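You operate a simulated robot arm through the tools that you are given. There is no shell and no other tool. Be economical: measure what you need, move in short steps, check, and stop when the job is done.

Carry out the task below with a simulated robot arm. There is one attempt and no reset: what you move stays moved.

## Task
Put the purple block just past the gate by the screen and jog it up to the arrow mark.
Fine: turn the red knob to MID and open that gate first and leave it open, so that the two bottles follow; use the white button on the button box.

It is judged by the outcome, as a careful person would: the job done as asked, and still so three seconds after it is handed in. It fails if anything else is knocked over, pushed out of place, dropped, spilled or broken.

## Robot
A 7-joint arm with a two-finger gripper on a trunk, on a base that drives. Base frame: it is fixed to the floor where the robot stands at the start and does not move with it; the origin is under the middle of the robot, x ahead of it, y to its left, z up. Units: mm, rad, N and s.
With the tool pointing down near the work surface it reaches from about 280 to 740 mm from the robot's upright axis, wherever it stands. Its first joint turns from -2.496 to 2.496 rad. Places, roughly: amber flat bottle [500, 1250, 1000]; back black guide knob [700, -800, 1100]; black knob in the cream box [200, 2900, 900]; blue batch knob [400, -1100, 1200]; front black guide knob [500, -600, 1100]; green switch [100, 3800, 900]; left speed knob [400, -1000, 1300]; lower speed knob [400, -1000, 1200]; orange flap [500, 3100, 1100]; orange knob [200, 2900, 800]; red knob [400, 1600, 1100]; right speed knob [400, -1100, 1300]; sensor by the screen [500, 800, 1000]; white button on the button box [400, 200, 900]; yellow gate by the screen [500, 1100, 1000]. Payload 2.45 kg.
Tool frame: the origin (TCP) lies between the finger pads and is the grasp point; the fingertips stand 26 mm ahead of it; z points along the fingers, y is the line along which they close. The gripper opens to 96 mm. The gripper's body begins 69 mm behind the TCP.
Orientation is that of the tool frame in the base frame, as [roll, pitch, yaw] about the fixed x, y, z axes, in that order (R = Rz(yaw) Ry(pitch) Rx(roll)). With the fingers straight down and closing along the base's y, the tool's x points along the base's -x, its y along +y and its z along -z.

## Interface
- The arm moves only by the tool arm_command. Its argument "moves" is one flat list of numbers, 6 for each row, row after row: the shift along the tool's x, y, z in mm, then the turn, a rotation vector about the tool's x, y, z in rad. In form: [tx, ty, tz, ax, ay, az, tx, ty, tz, ax, ay, az, ...]. A call has 1 to 12 rows; each row shifts and turns the commanded pose from where the row before left it, along the tool's axes as they then stand. "hand" is the gripper command, from -1 (shut) to 1 (fully open), values between in proportion, set as the call begins (left out, the last holds). Rows are played at 5 a second. More than 50 mm and 0.15 rad between two rows, or a gripper value outside its range, and nothing of the call is played. A pose out of reach is approached as far as the arm can. The call stops where the force on the tool passes 40 N (or 10 N more than at its start, if that is more) or the arm is blocked; 0.2 s more then pass. The fingers move at their own pace and stop on an object; they squeeze with about 27 N. The grip force told is the motor's: it shows also when the fingers shut on nothing. Time passes only in rows, and 0.2 s behind the last, so rows that do not move let the fingers close. The reply holds the time, the measured pose of the TCP, the force on the tool along the base axes, the opening and the grip force, in the units named above and with some noise, with the torque about the TCP (base axes, N m) and any sound that the robot's microphone picked up.
- Cameras (640 x 400 px; columns grow to the right, rows downward): "scene" is now at [29.5, 190.8, 1511.7]; the picture's right is [0.16, -0.99, 0.00], its down [-0.73, -0.11, -0.68] and it looks along [0.67, 0.11, -0.74] (base axes); focal length 214 px, centre (320, 200). "wrist" rides on the gripper at [82, 3, -98] in the tool frame; the picture's right is [-0.04, 1.00, 0.00], its down [-0.73, -0.03, -0.68] and it looks along [-0.68, -0.03, 0.73] (tool axes); focal length 256 px, centre (320, 200). There is no depth. A picture from a camera that has moved, and an enlarged one, comes with that camera's place and axes in the base frame and with its lens. The place of the scene camera against the robot may be out by one fixed shift of up to 18 mm in any direction.
- get_image(camera): a new picture of that camera. No time passes.
- raise_lower(by): slides the trunk up (or, below 0, down) by that many mm; the arm and the scene camera ride with it, the base frame stays. It gives what a move gives, with no picture.
- base_move(legs): drives the robot by 1 to 6 legs, each [ahead, turn to the left] in mm and rad, along the robot's own axes; the way and the turn of a leg run together, so that a leg with both is an arc; at most 1500 mm and 3.142 rad a leg. The arm and the cameras ride along, it lands a little off, and it stops where it bumps. It gives what a move gives.
- aim_head(pan, tilt): turns the head with the scene camera to pan (to the left, within 2.705 rad either way) and tilt (down, from -0.506 to 1.204), counted from straight ahead of the robot. It gives what a move gives.
- zoom(camera, box): a new picture of the part [left, top, right, bottom] of that camera's present view, enlarged. No time passes.
- job_done(): hands the job in; it is judged then, once.

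Work in short steps. Places have to be worked out from the pictures, the camera data and where the tool is seen: move nearer, look again, correct. Check each grasp and each placing, and mend what went wrong. You have 120 turns and 98 pictures in all, those below and enlarged ones among them. Open the gripper and draw the arm clear of the work before you hand the job in, unless the task says otherwise; then end with one line.

The tools are called after ">>>" as a command line: name --argument value ..., lists and objects as JSON in quotes. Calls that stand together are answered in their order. arm_command: Moves the arm, as the interface text tells. Its arguments: {"type":"object","properties":{"moves":{"type":"array"},"hand":{"type":"number"}},"required":["moves"]} The other tools are called the same way: raise_lower (by) slides the trunk up or down; base_move (legs) drives the base; aim_head (pan, tilt) turns the head that bears the scene camera; get_image (camera) takes a picture; zoom (camera, box) takes an enlarged picture of a part of a camera's view; job_done () hands the job in.

At the start:

```text
time_s: 0.0
position: [247.0, 390.7, 1226.0]
tool_rot: [-3.142, 0.0, 3.141]
ft_force: [0.4, 0.2, 0.7]
torque: [0.03, 0.01, 0.02]
finger_gap: 95.8
grip_force: 0.0
trunk travel left (down, up): [-575.0, 65.0]
robot x, y, heading: [3.3, -0.3, 0.002]
head pan, tilt: [0.155, 0.826]
```

scene: 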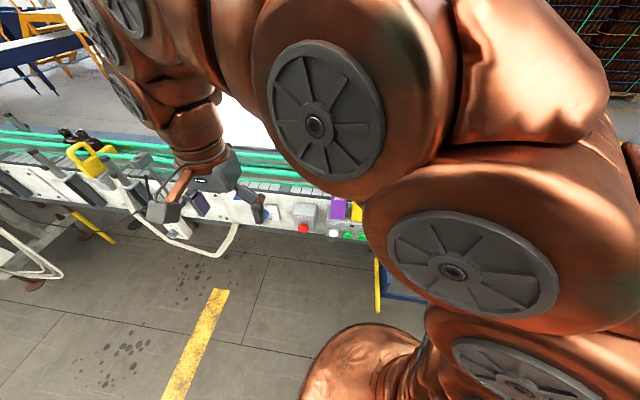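
wrist: 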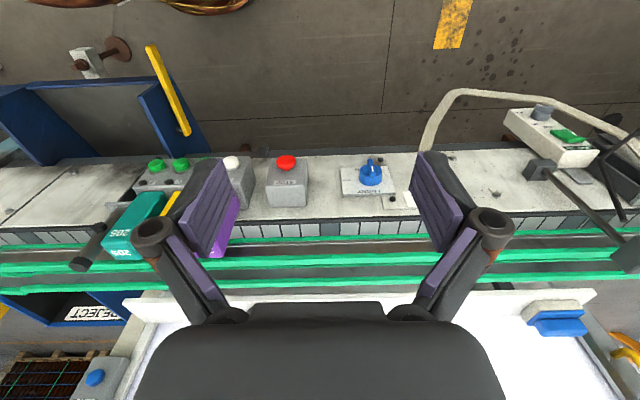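

The wrist view shows the block, button box and blue knob in front. I'll turn the head left to see the gate, red knob and bottles.

>>> aim_head --pan 1.1 --tilt 0.5

>>> get_image --camera "scene"

>>> zoom --camera "wrist" --box '[80, 120, 480, 370]'

```text
time_s: 1.2
position: [245.9, 391.4, 1227.1]
tool_rot: [3.141, 0.0, -3.14]
ft_force: [0.3, 0.5, -0.1]
torque: [0.01, 0.0, 0.01]
finger_gap: 96.2
grip_force: 0.1
trunk travel left (down, up): [-575.0, 65.0]
robot x, y, heading: [-2.8, 1.7, -0.001]
head pan, tilt: [1.1, 0.499]
```

```text
95 pictures are left
camera scene: at [-7.6, 259.5, 1539.8], right [0.89, -0.45, 0.0], down [-0.22, -0.43, -0.88], along [0.4, 0.78, -0.48], focal length 214 px, centre (320, 200)
```

scene: 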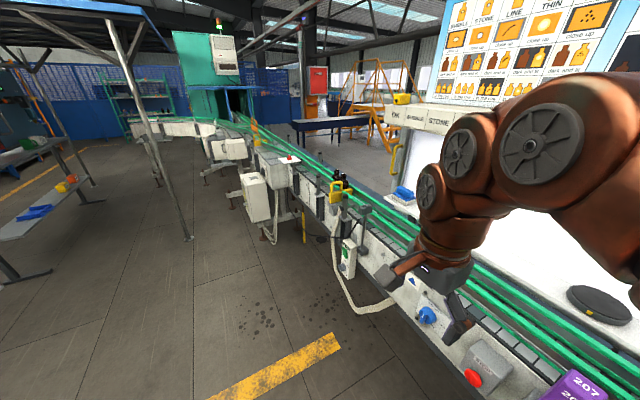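

```text
1.60 times, centred on (280, 245) of wrist
camera zoom: at [163.6, 393.5, 1325.3], right [0.04, 1.0, 0.0], down [0.73, -0.03, 0.68], along [0.68, -0.03, -0.73], focal length 410 px, centre (384, 128)
```

zoom: 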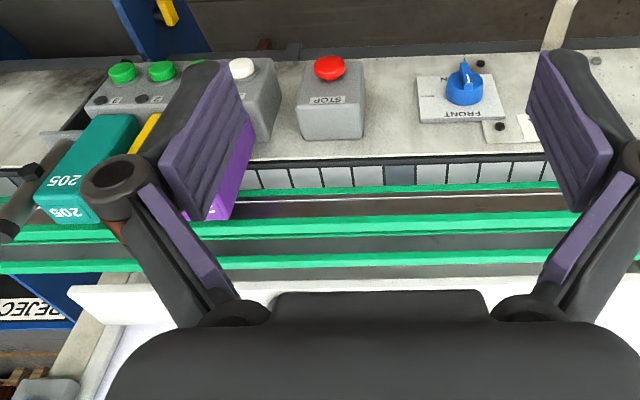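

The conveyor runs along y; the gate is yellow near (340,190) with a bottle behind it. I'll zoom in on the gate area.

>>> zoom --camera "scene" --box '[240, 130, 440, 255]'

>>> zoom --camera "scene" --box '[360, 240, 640, 400]'

```text
3.20 times, centred on (340, 192) of scene
camera zoom: at [-7.6, 259.5, 1539.8], right [0.89, -0.45, 0.0], down [-0.22, -0.43, -0.88], along [0.4, 0.78, -0.48], focal length 686 px, centre (256, 224)
```

zoom: 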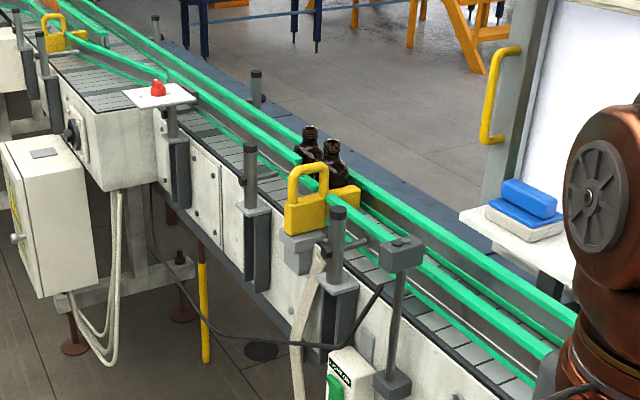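

```text
2.29 times, centred on (500, 320) of scene
camera zoom: at [-7.6, 259.5, 1539.8], right [0.89, -0.45, 0.0], down [-0.22, -0.43, -0.88], along [0.4, 0.78, -0.48], focal length 490 px, centre (-91, -74)
```

zoom: 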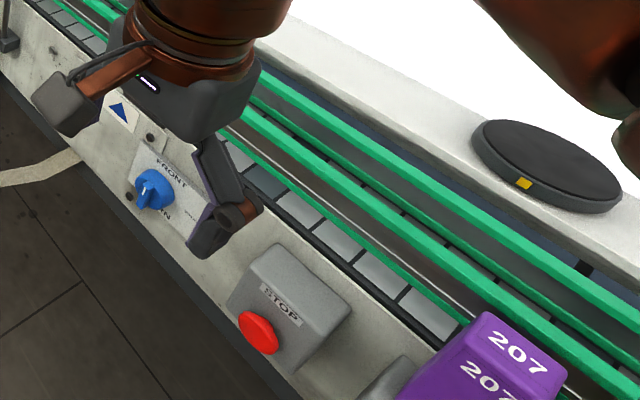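

The red knob and the gate lie at y≈1100–1600. I'll drive along the line to y≈1350 and face it again.

>>> base_move --legs '[[0, 1.571], [1350, 0], [0, -1.571]]'

>>> aim_head --pan 0.0 --tilt 0.75

>>> get_image --camera "scene"

>>> get_image --camera "wrist"

```text
time_s: 15.7
position: [245.3, 1745.5, 1226.8]
tool_rot: [3.141, -0.001, 3.136]
ft_force: [0.0, 0.3, 0.3]
torque: [0.01, 0.0, 0.0]
finger_gap: 96.0
grip_force: 0.1
trunk travel left (down, up): [-575.0, 65.0]
robot x, y, heading: [-3.4, 1356.7, -0.008]
head pan, tilt: [1.1, 0.499]
```

```text
time_s: 17.0
position: [245.7, 1744.5, 1226.6]
tool_rot: [3.139, -0.002, 3.137]
ft_force: [0.3, 0.3, 0.1]
torque: [0.0, 0.0, 0.0]
finger_gap: 96.2
grip_force: 0.1
trunk travel left (down, up): [-575.0, 65.0]
robot x, y, heading: [-3.1, 1358.7, 0.0]
head pan, tilt: [0.0, 0.75]
```

```text
91 pictures are left
camera scene: at [32.1, 1533.1, 1517.9], right [0.0, -1.0, 0.0], down [-0.68, 0.0, -0.73], along [0.73, 0.0, -0.68], focal length 214 px, centre (320, 200)
```

scene: 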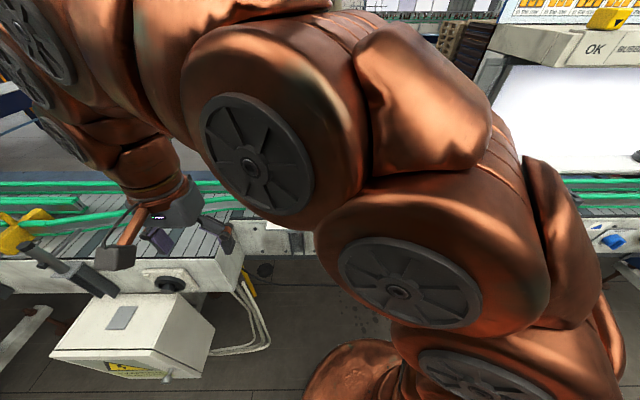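

```text
90 pictures are left
camera wrist: at [162.7, 1747.4, 1325.3], right [0.04, 1.0, 0.0], down [0.73, -0.03, 0.68], along [0.68, -0.03, -0.73], focal length 256 px, centre (320, 200)
```

wrist: 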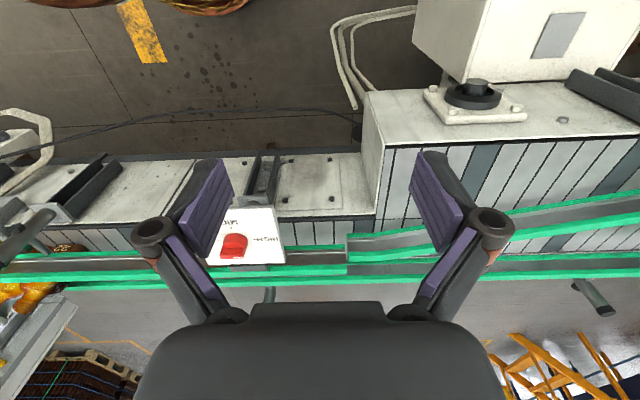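

Red knob is visible on its plate below the left finger. Zoom on it.

>>> zoom --camera "wrist" --box '[190, 190, 300, 290]'

```text
4.00 times, centred on (245, 240) of wrist
camera zoom: at [162.7, 1747.4, 1325.3], right [0.04, 1.0, 0.0], down [0.73, -0.03, 0.68], along [0.68, -0.03, -0.73], focal length 1024 px, centre (620, 40)
```

zoom: 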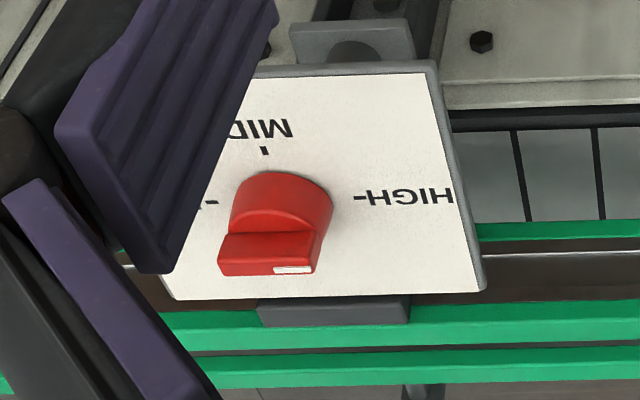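

The knob seems at about (455,1610,1105), with MID toward the robot. I'll move the tool above it to see the pointer properly.

>>> arm_command --moves '[-38, -27, 0, 0, 0, 0, -38, -27, 0, 0, 0, 0, -38, -27, 0, 0, 0, 0, -38, -27, 0, 0, 0, 0, -38, -27, 0, 0, 0, 0]'

>>> get_image --camera "wrist"

>>> get_image --camera "scene"

```text
time_s: 18.2
position: [434.4, 1605.9, 1228.1]
tool_rot: [3.142, 0.0, 3.14]
ft_force: [-0.3, 0.0, 0.1]
torque: [-0.04, -0.05, 0.0]
finger_gap: 95.6
grip_force: 0.0
trunk travel left (down, up): [-575.0, 65.0]
robot x, y, heading: [-0.2, 1358.2, -0.003]
head pan, tilt: [0.0, 0.75]
```

```text
88 pictures are left
camera wrist: at [351.8, 1609.6, 1326.6], right [0.04, 1.0, 0.0], down [0.73, -0.03, 0.68], along [0.68, -0.03, -0.73], focal length 256 px, centre (320, 200)
```

wrist: 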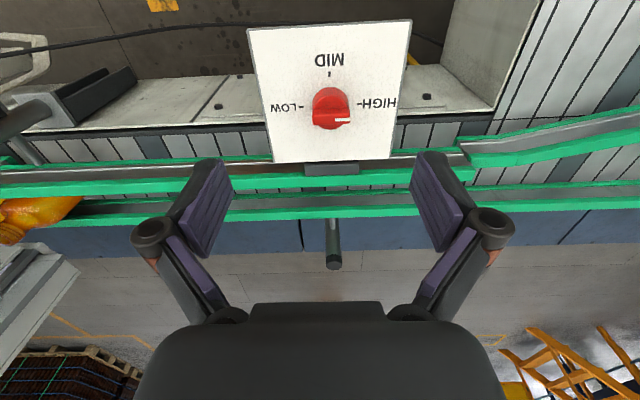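

```text
87 pictures are left
camera scene: at [31.7, 1533.1, 1517.8], right [0.0, -1.0, 0.0], down [-0.68, 0.0, -0.73], along [0.73, 0.0, -0.68], focal length 214 px, centre (320, 200)
```

scene: 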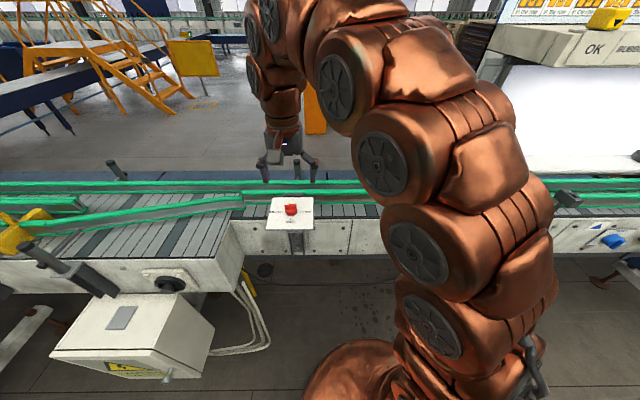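

>>> zoom --camera "wrist" --box '[270, 50, 390, 150]'

>>> zoom --camera "scene" --box '[250, 185, 330, 235]'

```text
4.00 times, centred on (330, 100) of wrist
camera zoom: at [351.8, 1609.6, 1326.6], right [0.04, 1.0, 0.0], down [0.73, -0.03, 0.68], along [0.68, -0.03, -0.73], focal length 1024 px, centre (280, 600)
```

zoom: 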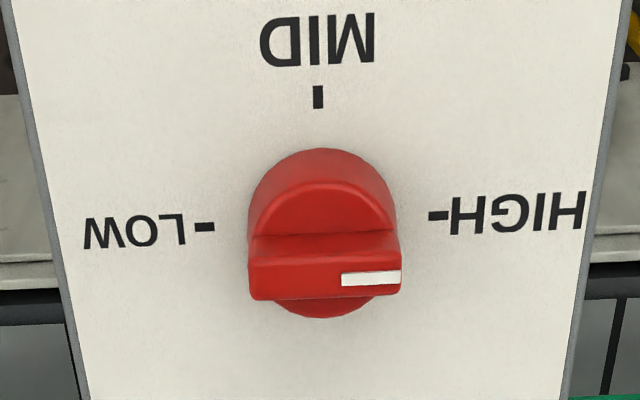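

```text
8.00 times, centred on (290, 210) of scene
camera zoom: at [31.7, 1533.1, 1517.8], right [0.0, -1.0, 0.0], down [-0.68, 0.0, -0.73], along [0.73, 0.0, -0.68], focal length 1716 px, centre (560, 120)
```

zoom: 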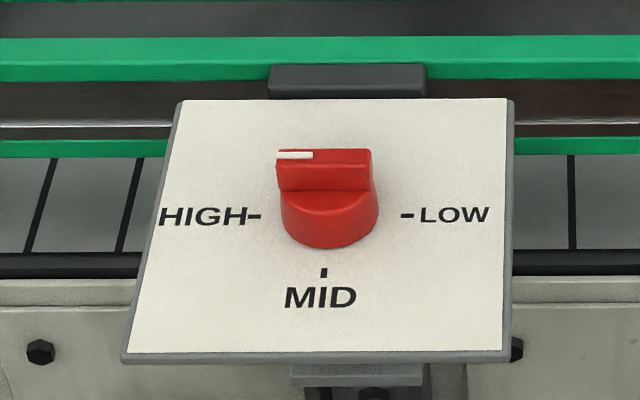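

The knob's bar lies along y with the white pointer at HIGH; centre ≈(448,1614.5), plate z≈1097, bar top ≈1125. I'll centre over it and turn the tool −90° (base) so the fingers close along x.

>>> arm_command --moves '[-13.6, 8.6, 0, 0, 0, 0, 0, 0, 0, 0, 0, 0.1428, 0, 0, 0, 0, 0, 0.1428, 0, 0, 0, 0, 0, 0.1428, 0, 0, 0, 0, 0, 0.1428, 0, 0, 0, 0, 0, 0.1428, 0, 0, 0, 0, 0, 0.1428, 0, 0, 0, 0, 0, 0.1428, 0, 0, 0, 0, 0, 0.1428, 0, 0, 0, 0, 0, 0.1428, 0, 0, 0, 0, 0, 0.1428, 0, 0, 0, 0, 0, 0.1428]' --hand 0.0

>>> get_image --camera "wrist"

```text
time_s: 20.8
position: [447.9, 1617.4, 1226.9]
tool_rot: [3.14, 0.001, 1.565]
ft_force: [0.2, 0.2, -0.1]
torque: [-0.01, -0.03, 0.0]
finger_gap: 48.0
grip_force: 0.0
trunk travel left (down, up): [-575.0, 65.0]
robot x, y, heading: [-0.3, 1358.3, -0.007]
head pan, tilt: [0.0, 0.75]
```

```text
84 pictures are left
camera wrist: at [450.7, 1697.9, 1325.3], right [1.0, -0.05, 0.0], down [-0.03, -0.73, 0.68], along [-0.03, -0.68, -0.73], focal length 256 px, centre (320, 200)
```

wrist: 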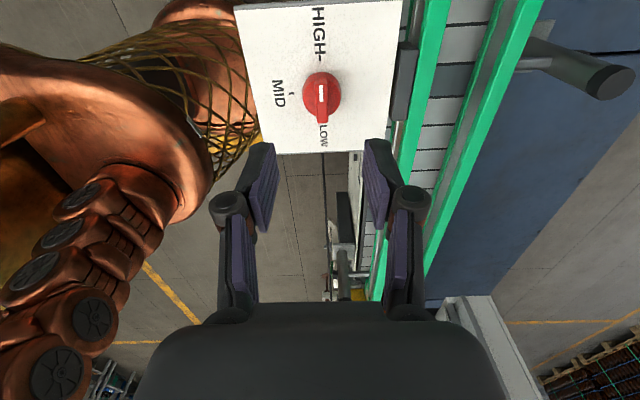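

>>> zoom --camera "wrist" --box '[260, 40, 380, 140]'

```text
4.00 times, centred on (320, 90) of wrist
camera zoom: at [450.7, 1697.9, 1325.3], right [1.0, -0.05, 0.0], down [-0.03, -0.73, 0.68], along [-0.03, -0.68, -0.73], focal length 1024 px, centre (320, 640)
```

zoom: 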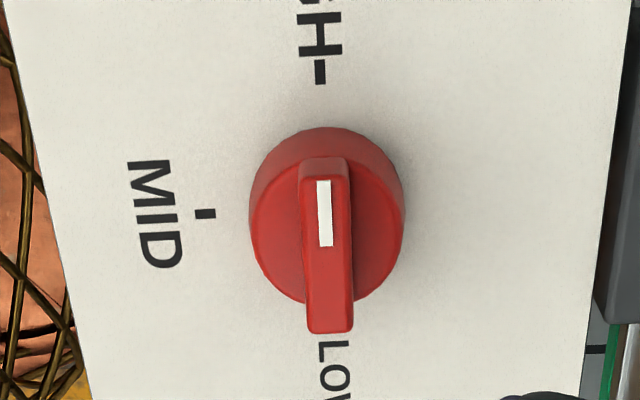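

Bar centre confirmed at (448,1614.5), top ≈1118, disc top ≈1107. Descend so the tips reach ≈1109 and close.

>>> arm_command --moves '[-2.9, 0, 30, 0, 0, 0, 0, 0, 30, 0, 0, 0, 0, 0, 15, 0, 0, 0, 0, 0, 8, 0, 0, 0, 0, 0, 6, 0, 0, 0]'

>>> get_image --camera "wrist"

```text
time_s: 22.0
position: [449.2, 1614.4, 1137.9]
tool_rot: [3.141, 0.0, 1.568]
ft_force: [-0.3, -1.1, -0.3]
torque: [-0.03, 0.01, 0.03]
finger_gap: 47.8
grip_force: 0.1
trunk travel left (down, up): [-575.0, 65.0]
robot x, y, heading: [-0.1, 1355.7, -0.002]
head pan, tilt: [0.0, 0.75]
```

```text
82 pictures are left
camera wrist: at [452.1, 1695.4, 1236.6], right [1.0, -0.04, 0.0], down [-0.03, -0.73, 0.68], along [-0.03, -0.68, -0.73], focal length 256 px, centre (320, 200)
```

wrist: 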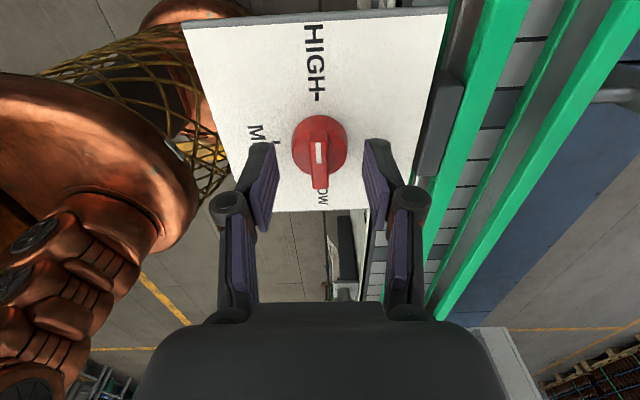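

Fingers straddle the bar; lower 3 mm and close, waiting for the fingers.

>>> arm_command --moves '[0, 0, 3, 0, 0, 0, 0, 0, 0, 0, 0, 0, 0, 0, 0, 0, 0, 0, 0, 0, 0, 0, 0, 0, 0, 0, 0, 0, 0, 0]' --hand -1

>>> get_image --camera "wrist"

```text
time_s: 23.1
position: [448.3, 1613.7, 1137.6]
tool_rot: [3.135, -0.004, 1.568]
ft_force: [-4.8, -2.0, 21.1]
torque: [-0.67, 0.27, 0.02]
finger_gap: 9.9
grip_force: 37.1
trunk travel left (down, up): [-575.0, 65.0]
robot x, y, heading: [-5.7, 1356.2, -0.004]
head pan, tilt: [0.0, 0.75]
stopped in row 5: the force on the tool passed its limit at 41 N (the readings are from after the stop); the commanded pose is now the measured one
```

```text
81 pictures are left
camera wrist: at [451.0, 1695.4, 1236.6], right [1.0, -0.04, 0.01], down [-0.04, -0.74, 0.68], along [-0.02, -0.68, -0.74], focal length 256 px, centre (320, 200)
```

wrist: 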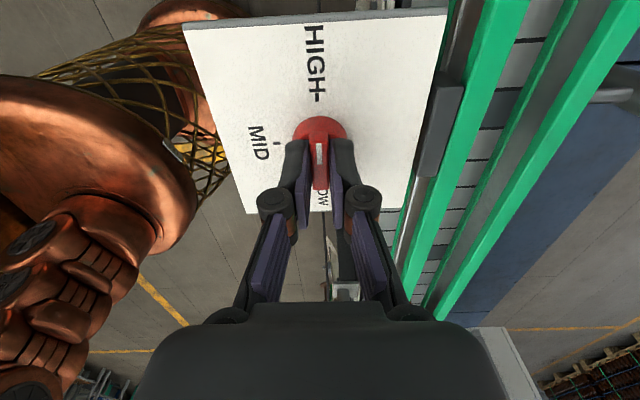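

The bar is gripped (gap 9.9 mm); the tips press a bit on the disc, so ease up 2 mm and turn +90° (base) toward MID.

>>> arm_command --moves '[0, 0, -2, 0, 0, 0, 0, 0, 0, 0, 0, -0.1428, 0, 0, 0, 0, 0, -0.1428, 0, 0, 0, 0, 0, -0.1428, 0, 0, 0, 0, 0, -0.1428, 0, 0, 0, 0, 0, -0.1428, 0, 0, 0, 0, 0, -0.1428, 0, 0, 0, 0, 0, -0.1428, 0, 0, 0, 0, 0, -0.1428, 0, 0, 0, 0, 0, -0.1428, 0, 0, 0, 0, 0, -0.1428, 0, 0, 0, 0, 0, -0.1428]'

>>> get_image --camera "wrist"

```text
time_s: 25.8
position: [449.5, 1615.4, 1138.4]
tool_rot: [3.141, 0.001, 3.14]
ft_force: [-2.5, -0.9, -29.2]
torque: [-0.04, 0.3, -0.01]
finger_gap: 9.8
grip_force: 37.3
trunk travel left (down, up): [-575.0, 65.0]
robot x, y, heading: [-3.5, 1350.7, -0.005]
head pan, tilt: [0.0, 0.75]
```

```text
80 pictures are left
camera wrist: at [366.9, 1617.9, 1236.5], right [0.04, 1.0, 0.0], down [0.73, -0.03, 0.68], along [0.68, -0.03, -0.73], focal length 256 px, centre (320, 200)
```

wrist: 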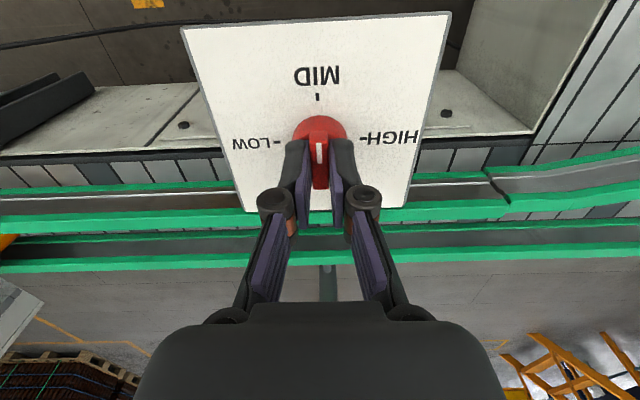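

The pointer now faces MID. Open the fingers and lift away, then check.

>>> arm_command --moves '[0, 0, 1, 0, 0, 0, 0, 0, 0, 0, 0, 0, 0, 0, 0, 0, 0, 0, 0, 0, -30, 0, 0, 0, 0, 0, -40, 0, 0, 0, 0, 0, -40, 0, 0, 0]' --hand 0.0

>>> zoom --camera "wrist" --box '[220, 40, 440, 180]'

>>> aim_head --pan -0.5 --tilt 0.75

>>> get_image --camera "scene"

```text
time_s: 27.1
position: [448.6, 1615.1, 1246.8]
tool_rot: [3.14, 0.003, 3.138]
ft_force: [0.6, -0.6, -0.4]
torque: [0.02, 0.0, 0.01]
finger_gap: 48.0
grip_force: 0.1
trunk travel left (down, up): [-575.0, 65.0]
robot x, y, heading: [-2.2, 1355.8, -0.007]
head pan, tilt: [0.0, 0.75]
```

```text
2.86 times, centred on (330, 110) of wrist
camera zoom: at [366.3, 1617.8, 1345.4], right [0.04, 1.0, 0.0], down [0.73, -0.03, 0.68], along [0.68, -0.03, -0.73], focal length 731 px, centre (291, 457)
```

zoom: 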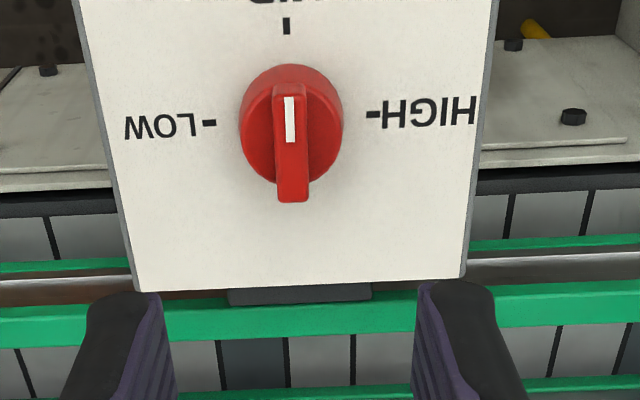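

```text
time_s: 28.1
position: [449.4, 1614.6, 1246.4]
tool_rot: [3.14, 0.004, 3.14]
ft_force: [-0.6, -0.6, 0.4]
torque: [0.01, -0.01, 0.01]
finger_gap: 48.0
grip_force: 0.0
trunk travel left (down, up): [-575.0, 65.0]
robot x, y, heading: [0.2, 1360.8, -0.003]
head pan, tilt: [-0.499, 0.75]
```

```text
78 pictures are left
camera scene: at [22.0, 1493.3, 1517.9], right [-0.48, -0.88, 0.0], down [-0.6, 0.33, -0.73], along [0.64, -0.35, -0.68], focal length 214 px, centre (320, 200)
```

scene: 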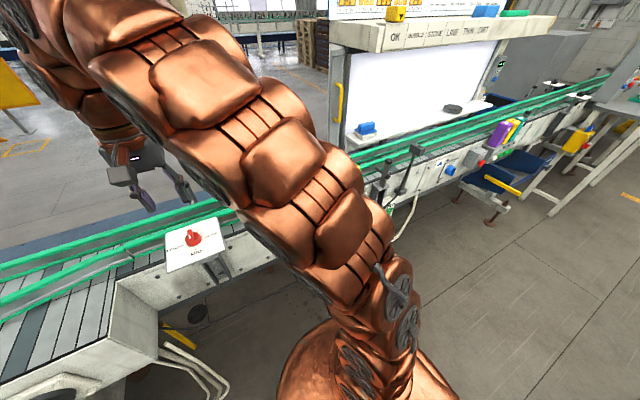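

Red knob is at MID. Next, move the arm over toward the gate to look at it with the wrist camera.

>>> arm_command --moves '[10, -40, -8, 0, 0, 0, 10, -40, -8, 0, 0, 0, 10, -40, -8, 0, 0, 0, 10, -40, -8, 0, 0, 0, 10, -40, -8, 0, 0, 0, 10, -40, -8, 0, 0, 0, 10, -40, -8, 0, 0, 0, 10, -40, 0, 0, 0, 0, 10, -40, 0, 0, 0, 0, 10, -40, 0, 0, 0, 0, 10, -40, 0, 0, 0, 0]' --hand 1.0

>>> get_image --camera "wrist"

>>> get_image --camera "scene"

```text
time_s: 30.5
position: [335.5, 1176.5, 1300.7]
tool_rot: [3.138, 0.003, 3.137]
ft_force: [0.2, 0.6, 0.9]
torque: [-0.01, 0.0, -0.03]
finger_gap: 96.0
grip_force: 0.0
trunk travel left (down, up): [-575.0, 65.0]
robot x, y, heading: [-3.2, 1357.5, -0.004]
head pan, tilt: [-0.499, 0.75]
```

```text
77 pictures are left
camera wrist: at [252.9, 1178.5, 1398.5], right [0.04, 1.0, 0.0], down [0.73, -0.03, 0.68], along [0.68, -0.03, -0.73], focal length 256 px, centre (320, 200)
```

wrist: 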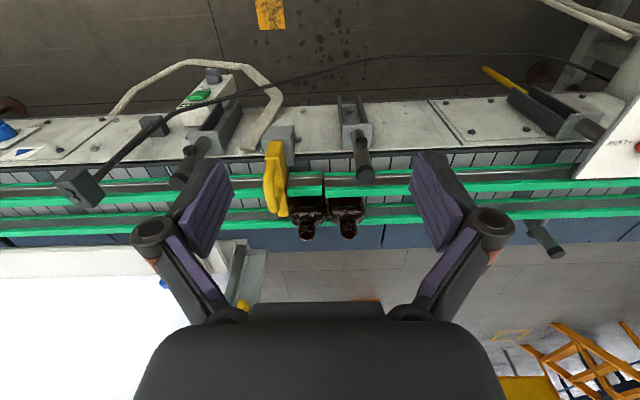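

```text
76 pictures are left
camera scene: at [22.0, 1493.2, 1517.9], right [-0.48, -0.88, 0.0], down [-0.6, 0.33, -0.73], along [0.64, -0.35, -0.68], focal length 214 px, centre (320, 200)
```

scene: 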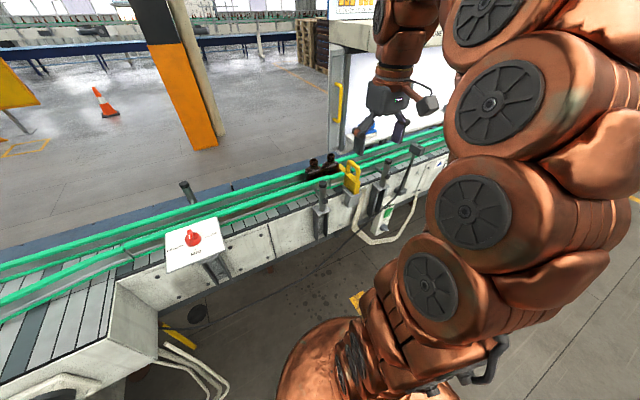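

>>> zoom --camera "wrist" --box '[230, 100, 390, 250]'

>>> zoom --camera "scene" --box '[290, 140, 450, 240]'

```text
2.67 times, centred on (310, 175) of wrist
camera zoom: at [252.9, 1178.5, 1398.5], right [0.04, 1.0, 0.0], down [0.73, -0.03, 0.68], along [0.68, -0.03, -0.73], focal length 683 px, centre (347, 267)
```

zoom: 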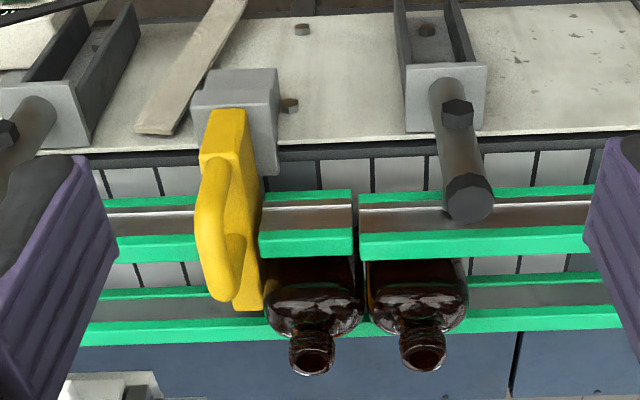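

```text
4.00 times, centred on (370, 190) of scene
camera zoom: at [22.0, 1493.2, 1517.9], right [-0.48, -0.88, 0.0], down [-0.6, 0.33, -0.73], along [0.64, -0.35, -0.68], focal length 858 px, centre (120, 240)
```

zoom: 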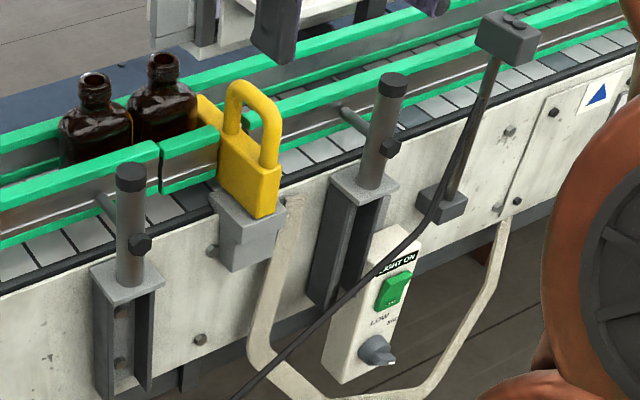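

The gate is a yellow plate with a handle loop on a gray bracket at y≈1098. I'll go closer for a better look at how it moves.

>>> arm_command --moves '[-16, -19, 17, 0, 0, 0, -16, -19, 17, 0, 0, 0, -16, -19, 17, 0, 0, 0, -16, -19, 17, 0, 0, 0]'

>>> get_image --camera "wrist"

>>> zoom --camera "scene" --box '[320, 150, 400, 210]'

```text
time_s: 31.5
position: [401.7, 1098.9, 1233.7]
tool_rot: [3.14, 0.005, 3.138]
ft_force: [-0.3, 0.3, 0.5]
torque: [-0.03, -0.01, -0.03]
finger_gap: 96.1
grip_force: 0.1
trunk travel left (down, up): [-575.0, 65.0]
robot x, y, heading: [0.7, 1356.5, -0.005]
head pan, tilt: [-0.499, 0.75]
```

```text
73 pictures are left
camera wrist: at [318.7, 1101.7, 1332.9], right [0.04, 1.0, 0.0], down [0.73, -0.03, 0.68], along [0.68, -0.03, -0.73], focal length 256 px, centre (320, 200)
```

wrist: 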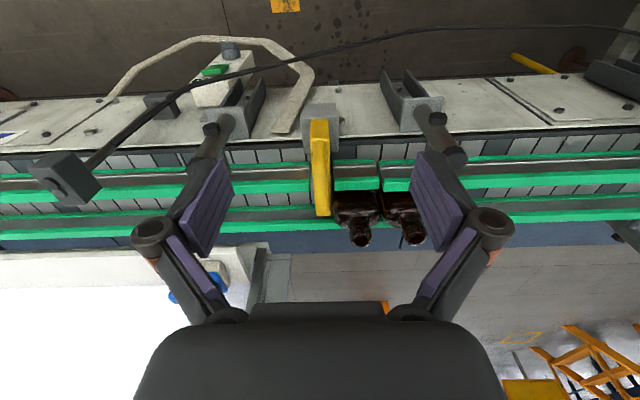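

```text
6.67 times, centred on (360, 180) of scene
camera zoom: at [21.6, 1493.2, 1517.9], right [-0.48, -0.88, 0.0], down [-0.6, 0.33, -0.73], along [0.64, -0.35, -0.68], focal length 1430 px, centre (53, 333)
```

zoom: 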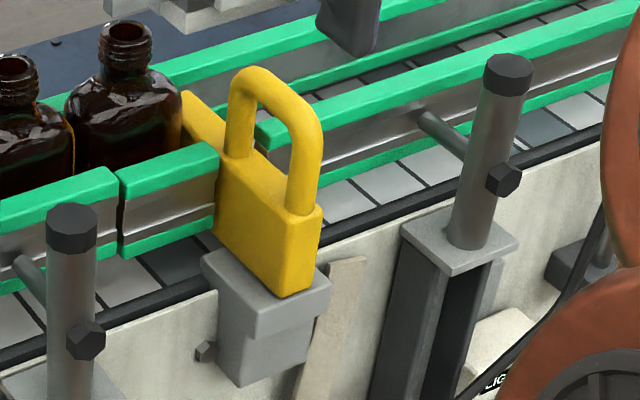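

>>> zoom --camera "wrist" --box '[280, 90, 400, 250]'

```text
2.50 times, centred on (340, 170) of wrist
camera zoom: at [318.7, 1101.7, 1332.9], right [0.04, 1.0, 0.0], down [0.73, -0.03, 0.68], along [0.68, -0.03, -0.73], focal length 640 px, centre (270, 275)
```

zoom: 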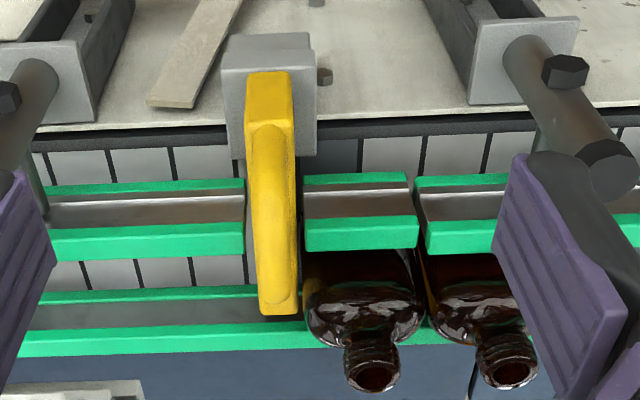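

Plate's top-near edge triangulates to (470,1094,1018); the loop is above it. I'll position above the loop and lower a bit for a closer look.

>>> arm_command --moves '[-30, -2, 15, 0, 0, 0, -30, -2, 15, 0, 0, 0, -20, -1, 15, 0, 0, 0, 0, 0, 15, 0, 0, 0, 0, 0, 10, 0, 0, 0]' --hand 0.3

>>> get_image --camera "wrist"

>>> zoom --camera "scene" --box '[320, 120, 420, 210]'

```text
time_s: 32.7
position: [481.3, 1095.2, 1165.3]
tool_rot: [3.14, 0.004, 3.138]
ft_force: [1.0, -0.9, 0.0]
torque: [0.02, 0.03, -0.03]
finger_gap: 62.6
grip_force: 0.0
trunk travel left (down, up): [-575.0, 65.0]
robot x, y, heading: [-1.1, 1352.6, -0.007]
head pan, tilt: [-0.499, 0.75]
```

```text
70 pictures are left
camera wrist: at [398.4, 1097.3, 1263.8], right [0.04, 1.0, 0.0], down [0.73, -0.03, 0.68], along [0.68, -0.03, -0.73], focal length 256 px, centre (320, 200)
```

wrist: 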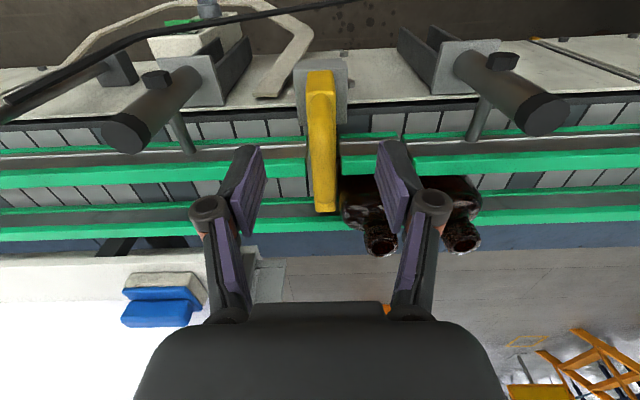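

```text
4.44 times, centred on (370, 165) of scene
camera zoom: at [22.0, 1493.0, 1517.9], right [-0.48, -0.88, 0.0], down [-0.6, 0.33, -0.73], along [0.64, -0.35, -0.68], focal length 953 px, centre (98, 356)
```

zoom: 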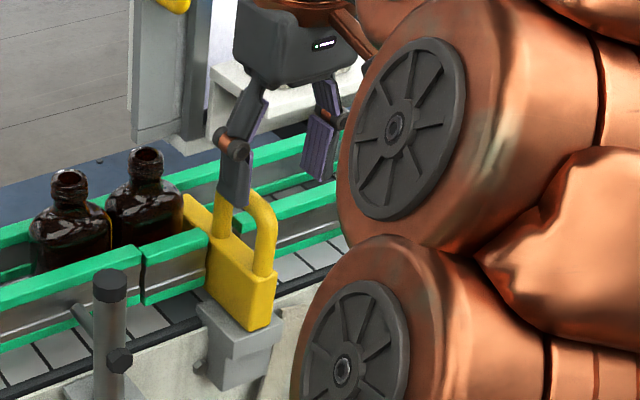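

Near rail edge is at x≈529, z≈1066, bottles at x≥555, loop at x≈480–535 and y≈1095. I'll narrow the fingers and go down at x≈502 astride the loop.

>>> arm_command --moves '[-21, 0, 0, 0, 0, 0, 0, 0, 15, 0, 0, 0, 0, 0, 15, 0, 0, 0, 0, 0, 10, 0, 0, 0]' --hand -0.17

>>> get_image --camera "wrist"

>>> zoom --camera "scene" --box '[320, 120, 420, 210]'

```text
time_s: 33.7
position: [501.6, 1093.3, 1124.3]
tool_rot: [3.141, 0.005, 3.14]
ft_force: [-0.5, -0.1, 0.5]
torque: [-0.01, -0.01, 0.01]
finger_gap: 39.9
grip_force: 0.0
trunk travel left (down, up): [-575.0, 65.0]
robot x, y, heading: [-1.4, 1354.2, -0.002]
head pan, tilt: [-0.499, 0.75]
```

```text
68 pictures are left
camera wrist: at [419.4, 1095.9, 1222.6], right [0.04, 1.0, 0.0], down [0.73, -0.03, 0.68], along [0.68, -0.03, -0.73], focal length 256 px, centre (320, 200)
```

wrist: 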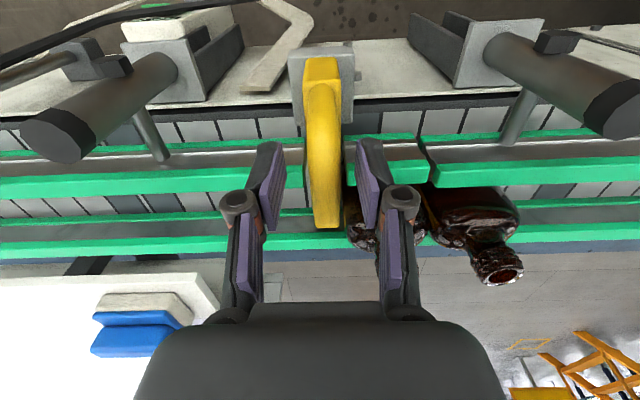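

```text
4.44 times, centred on (370, 165) of scene
camera zoom: at [21.9, 1493.0, 1517.9], right [-0.48, -0.88, 0.0], down [-0.6, 0.33, -0.73], along [0.64, -0.35, -0.68], focal length 953 px, centre (98, 356)
```

zoom: 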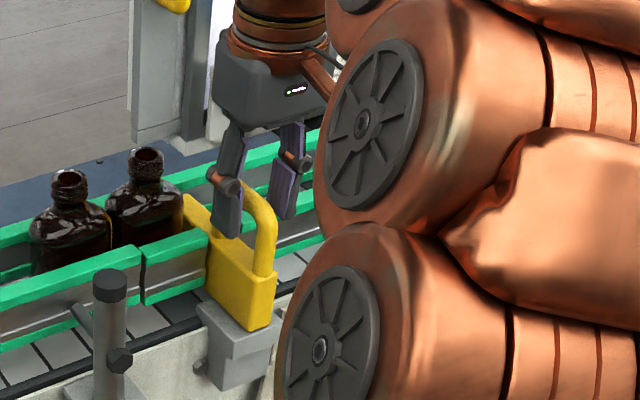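

The fingers straddle the loop. Lower 22 mm (tips ≈1076) and close.

>>> arm_command --moves '[0, 0, 12, 0, 0, 0, 0, 0, 10, 0, 0, 0, 0, 0, 0, 0, 0, 0]'

>>> arm_command --moves '[0, 0, 0, 0, 0, 0, 0, 0, 0, 0, 0, 0, 0, 0, 0, 0, 0, 0, 0, 0, 0, 0, 0, 0]' --hand -1

>>> zoom --camera "scene" --box '[320, 120, 420, 210]'

```text
time_s: 34.5
position: [501.9, 1093.0, 1102.8]
tool_rot: [3.139, 0.005, 3.139]
ft_force: [0.2, 0.2, 0.7]
torque: [0.0, 0.02, 0.0]
finger_gap: 39.7
grip_force: 0.1
trunk travel left (down, up): [-575.0, 65.0]
robot x, y, heading: [-4.5, 1354.0, -0.001]
head pan, tilt: [-0.499, 0.75]
```

```text
time_s: 35.5
position: [500.6, 1095.1, 1102.1]
tool_rot: [3.138, 0.004, 3.141]
ft_force: [-3.3, 15.0, -7.5]
torque: [-0.26, -0.36, 0.45]
finger_gap: 14.1
grip_force: 40.6
trunk travel left (down, up): [-575.0, 65.0]
robot x, y, heading: [-0.7, 1357.2, 0.0]
head pan, tilt: [-0.499, 0.75]
```

```text
4.44 times, centred on (370, 165) of scene
camera zoom: at [21.9, 1494.3, 1517.6], right [-0.48, -0.88, 0.0], down [-0.6, 0.33, -0.73], along [0.64, -0.35, -0.68], focal length 953 px, centre (98, 356)
```

zoom: 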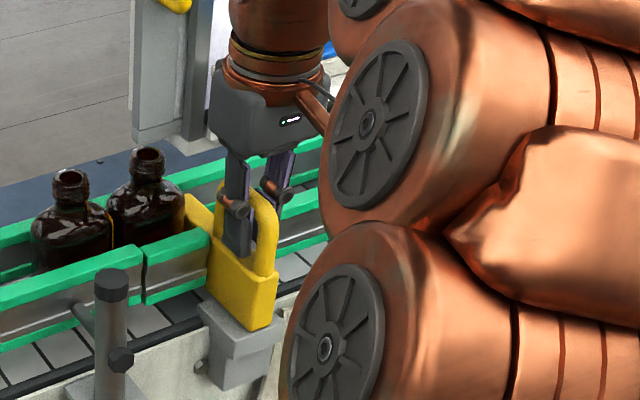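

The loop is gripped (14 mm). Gently try pulling toward the robot (−x) to see whether it slides.

>>> arm_command --moves '[4, 1.5, 0, 0, 0, 0, 4, 0, 0, 0, 0, 0, 4, 0, 0, 0, 0, 0]'

>>> zoom --camera "scene" --box '[320, 120, 420, 210]'

```text
time_s: 36.3
position: [490.6, 1095.9, 1103.4]
tool_rot: [3.138, 0.003, 3.139]
ft_force: [0.8, 7.9, -12.2]
torque: [-0.11, -0.54, 0.46]
finger_gap: 13.9
grip_force: 39.7
trunk travel left (down, up): [-575.0, 65.0]
robot x, y, heading: [-2.0, 1354.3, -0.008]
head pan, tilt: [-0.499, 0.75]
```

```text
4.44 times, centred on (370, 165) of scene
camera zoom: at [22.5, 1493.5, 1517.8], right [-0.48, -0.88, 0.0], down [-0.6, 0.33, -0.73], along [0.64, -0.35, -0.68], focal length 953 px, centre (98, 356)
```

zoom: 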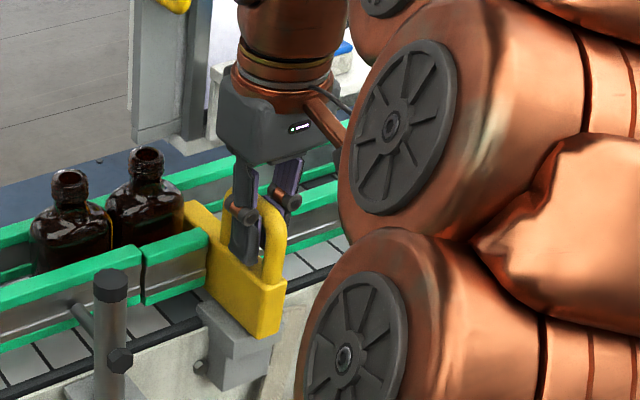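

It slides with little force. Keep pulling in −x in small steps.

>>> arm_command --moves '[8, 0, 0, 0, 0, 0, 8, 0, 0, 0, 0, 0, 8, 0, 0, 0, 0, 0, 8, 0, 0, 0, 0, 0, 8, 0, 0, 0, 0, 0, 8, 0, 0, 0, 0, 0, 8, 0, 0, 0, 0, 0]'

>>> get_image --camera "scene"

>>> get_image --camera "wrist"

```text
time_s: 37.9
position: [440.5, 1095.4, 1101.9]
tool_rot: [3.138, 0.008, 3.14]
ft_force: [32.4, -0.4, -12.7]
torque: [-0.03, -0.13, 0.47]
finger_gap: 13.8
grip_force: 40.8
trunk travel left (down, up): [-575.0, 65.0]
robot x, y, heading: [-2.3, 1353.0, -0.006]
head pan, tilt: [-0.499, 0.75]
```

```text
64 pictures are left
camera scene: at [25.3, 1492.8, 1518.0], right [-0.48, -0.88, 0.0], down [-0.6, 0.33, -0.73], along [0.64, -0.35, -0.68], focal length 214 px, centre (320, 200)
```

scene: 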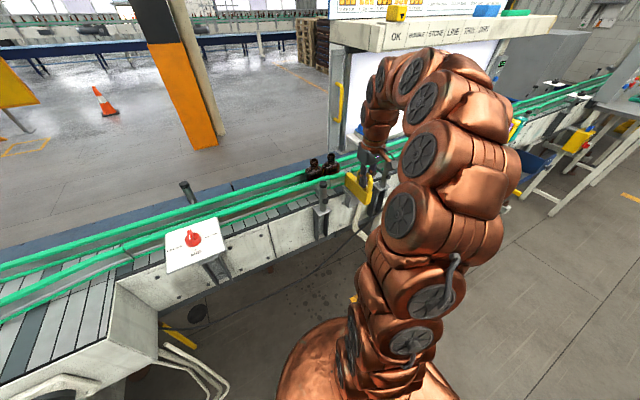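

```text
63 pictures are left
camera wrist: at [356.4, 1098.0, 1200.6], right [0.04, 1.0, 0.0], down [0.73, -0.03, 0.69], along [0.69, -0.03, -0.73], focal length 256 px, centre (320, 200)
```

wrist: 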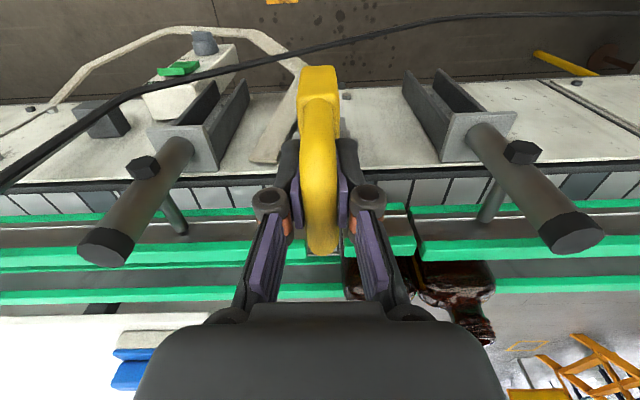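

Force rose to 32 N at about 60 mm travel, likely the end stop. Check whether the blade has cleared the belt.

>>> zoom --camera "scene" --box '[300, 130, 420, 220]'

>>> zoom --camera "wrist" --box '[260, 50, 500, 350]'

```text
4.44 times, centred on (360, 175) of scene
camera zoom: at [25.3, 1492.8, 1518.0], right [-0.48, -0.88, 0.0], down [-0.6, 0.33, -0.73], along [0.64, -0.35, -0.68], focal length 953 px, centre (142, 311)
```

zoom: 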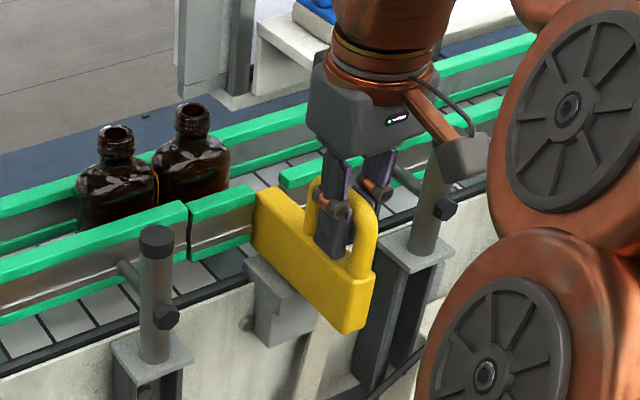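

```text
1.33 times, centred on (380, 200) of wrist
camera zoom: at [356.4, 1098.0, 1200.6], right [0.04, 1.0, 0.0], down [0.73, -0.03, 0.69], along [0.69, -0.03, -0.73], focal length 341 px, centre (240, 200)
```

zoom: 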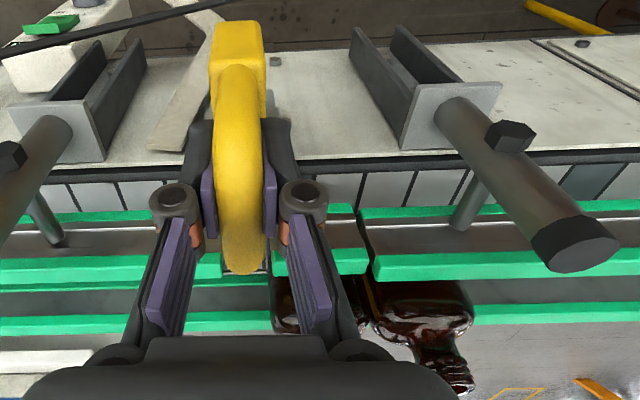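

The blade is back out of the lane at the end stop. Release and lift clear.

>>> arm_command --moves '[-4, 0, 0, 0, 0, 0, 0, 0, 0, 0, 0, 0, 0, 0, 0, 0, 0, 0, 0, 0, 0, 0, 0, 0]' --hand -0.1

>>> arm_command --moves '[0, 0, -30, 0, 0, 0, 0, 0, -40, 0, 0, 0, 10, 0, -45, 0, 0, 0, 10, 0, -45, 0, 0, 0, 10, 0, -40, 0, 0, 0]' --hand -0.1

>>> zoom --camera "scene" --box '[300, 110, 460, 210]'

>>> get_image --camera "wrist"

```text
time_s: 38.9
position: [439.7, 1095.2, 1103.1]
tool_rot: [3.139, 0.002, 3.137]
ft_force: [0.3, -1.1, 0.6]
torque: [0.01, -0.02, -0.01]
finger_gap: 43.3
grip_force: 0.0
trunk travel left (down, up): [-575.0, 65.0]
robot x, y, heading: [-1.1, 1352.0, -0.006]
head pan, tilt: [-0.499, 0.75]
```

```text
time_s: 40.1
position: [418.0, 1098.2, 1271.2]
tool_rot: [3.139, 0.006, 3.138]
ft_force: [-0.1, 0.7, -0.4]
torque: [-0.03, 0.03, 0.01]
finger_gap: 43.4
grip_force: 0.0
out of reach, approached as far as the arm can: row 5
trunk travel left (down, up): [-575.0, 65.0]
robot x, y, heading: [-2.7, 1355.7, -0.005]
head pan, tilt: [-0.499, 0.75]
```

```text
4.00 times, centred on (380, 160) of scene
camera zoom: at [21.8, 1493.2, 1517.9], right [-0.48, -0.88, 0.0], down [-0.6, 0.33, -0.73], along [0.64, -0.35, -0.68], focal length 858 px, centre (80, 360)
```

zoom: 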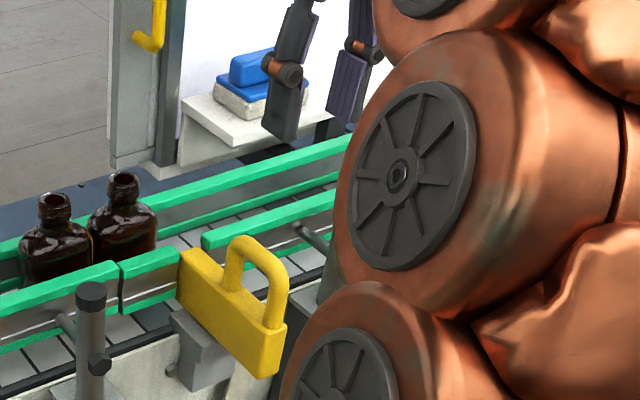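

```text
59 pictures are left
camera wrist: at [334.6, 1100.1, 1370.0], right [0.04, 1.0, 0.0], down [0.73, -0.03, 0.68], along [0.68, -0.03, -0.73], focal length 256 px, centre (320, 200)
```

wrist: 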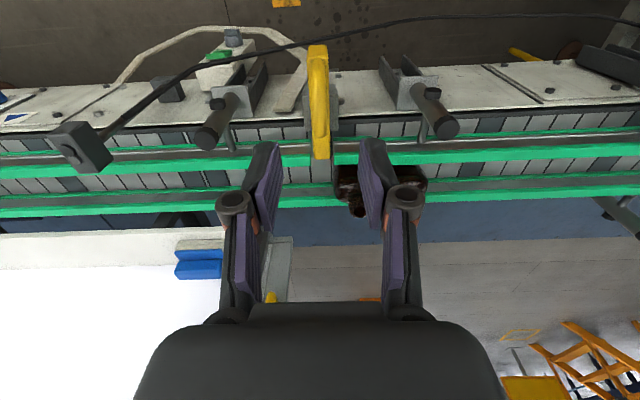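

Gate is open with bottles still upright. Now drive to y≈600 where block, gate-exit and button box are all in reach.

>>> base_move --legs '[[0, -1.571], [750, 0], [0, 1.571]]'

>>> aim_head --pan -0.5 --tilt 0.8

>>> get_image --camera "scene"

>>> get_image --camera "wrist"

```text
time_s: 51.8
position: [390.9, 342.4, 1272.3]
tool_rot: [3.139, 0.004, 3.108]
ft_force: [-0.1, 0.2, -0.2]
torque: [-0.06, -0.01, 0.03]
finger_gap: 43.4
grip_force: 0.0
trunk travel left (down, up): [-575.0, 65.0]
robot x, y, heading: [-17.6, 608.7, -0.033]
head pan, tilt: [-0.499, 0.75]
```

```text
time_s: 52.4
position: [391.8, 341.3, 1271.6]
tool_rot: [3.139, 0.004, 3.108]
ft_force: [-0.2, 1.0, -0.2]
torque: [0.02, 0.01, 0.0]
finger_gap: 43.3
grip_force: 0.1
trunk travel left (down, up): [-575.0, 65.0]
robot x, y, heading: [-23.0, 609.6, -0.033]
head pan, tilt: [-0.499, 0.799]
```

```text
58 pictures are left
camera scene: at [5.8, 749.5, 1513.9], right [-0.51, -0.86, 0.0], down [-0.62, 0.36, -0.7], along [0.6, -0.35, -0.72], focal length 214 px, centre (320, 200)
```

scene: 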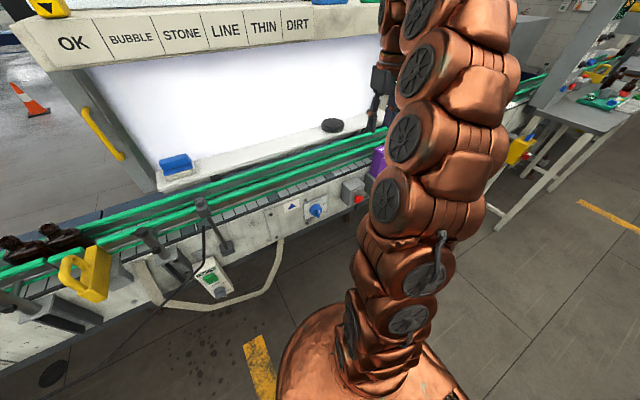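

```text
57 pictures are left
camera wrist: at [309.1, 346.5, 1369.6], right [0.07, 1.0, 0.0], down [0.73, -0.05, 0.68], along [0.68, -0.05, -0.73], focal length 256 px, centre (320, 200)
```

wrist: 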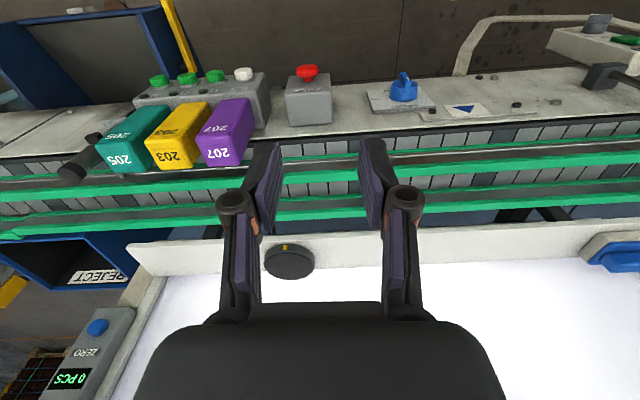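

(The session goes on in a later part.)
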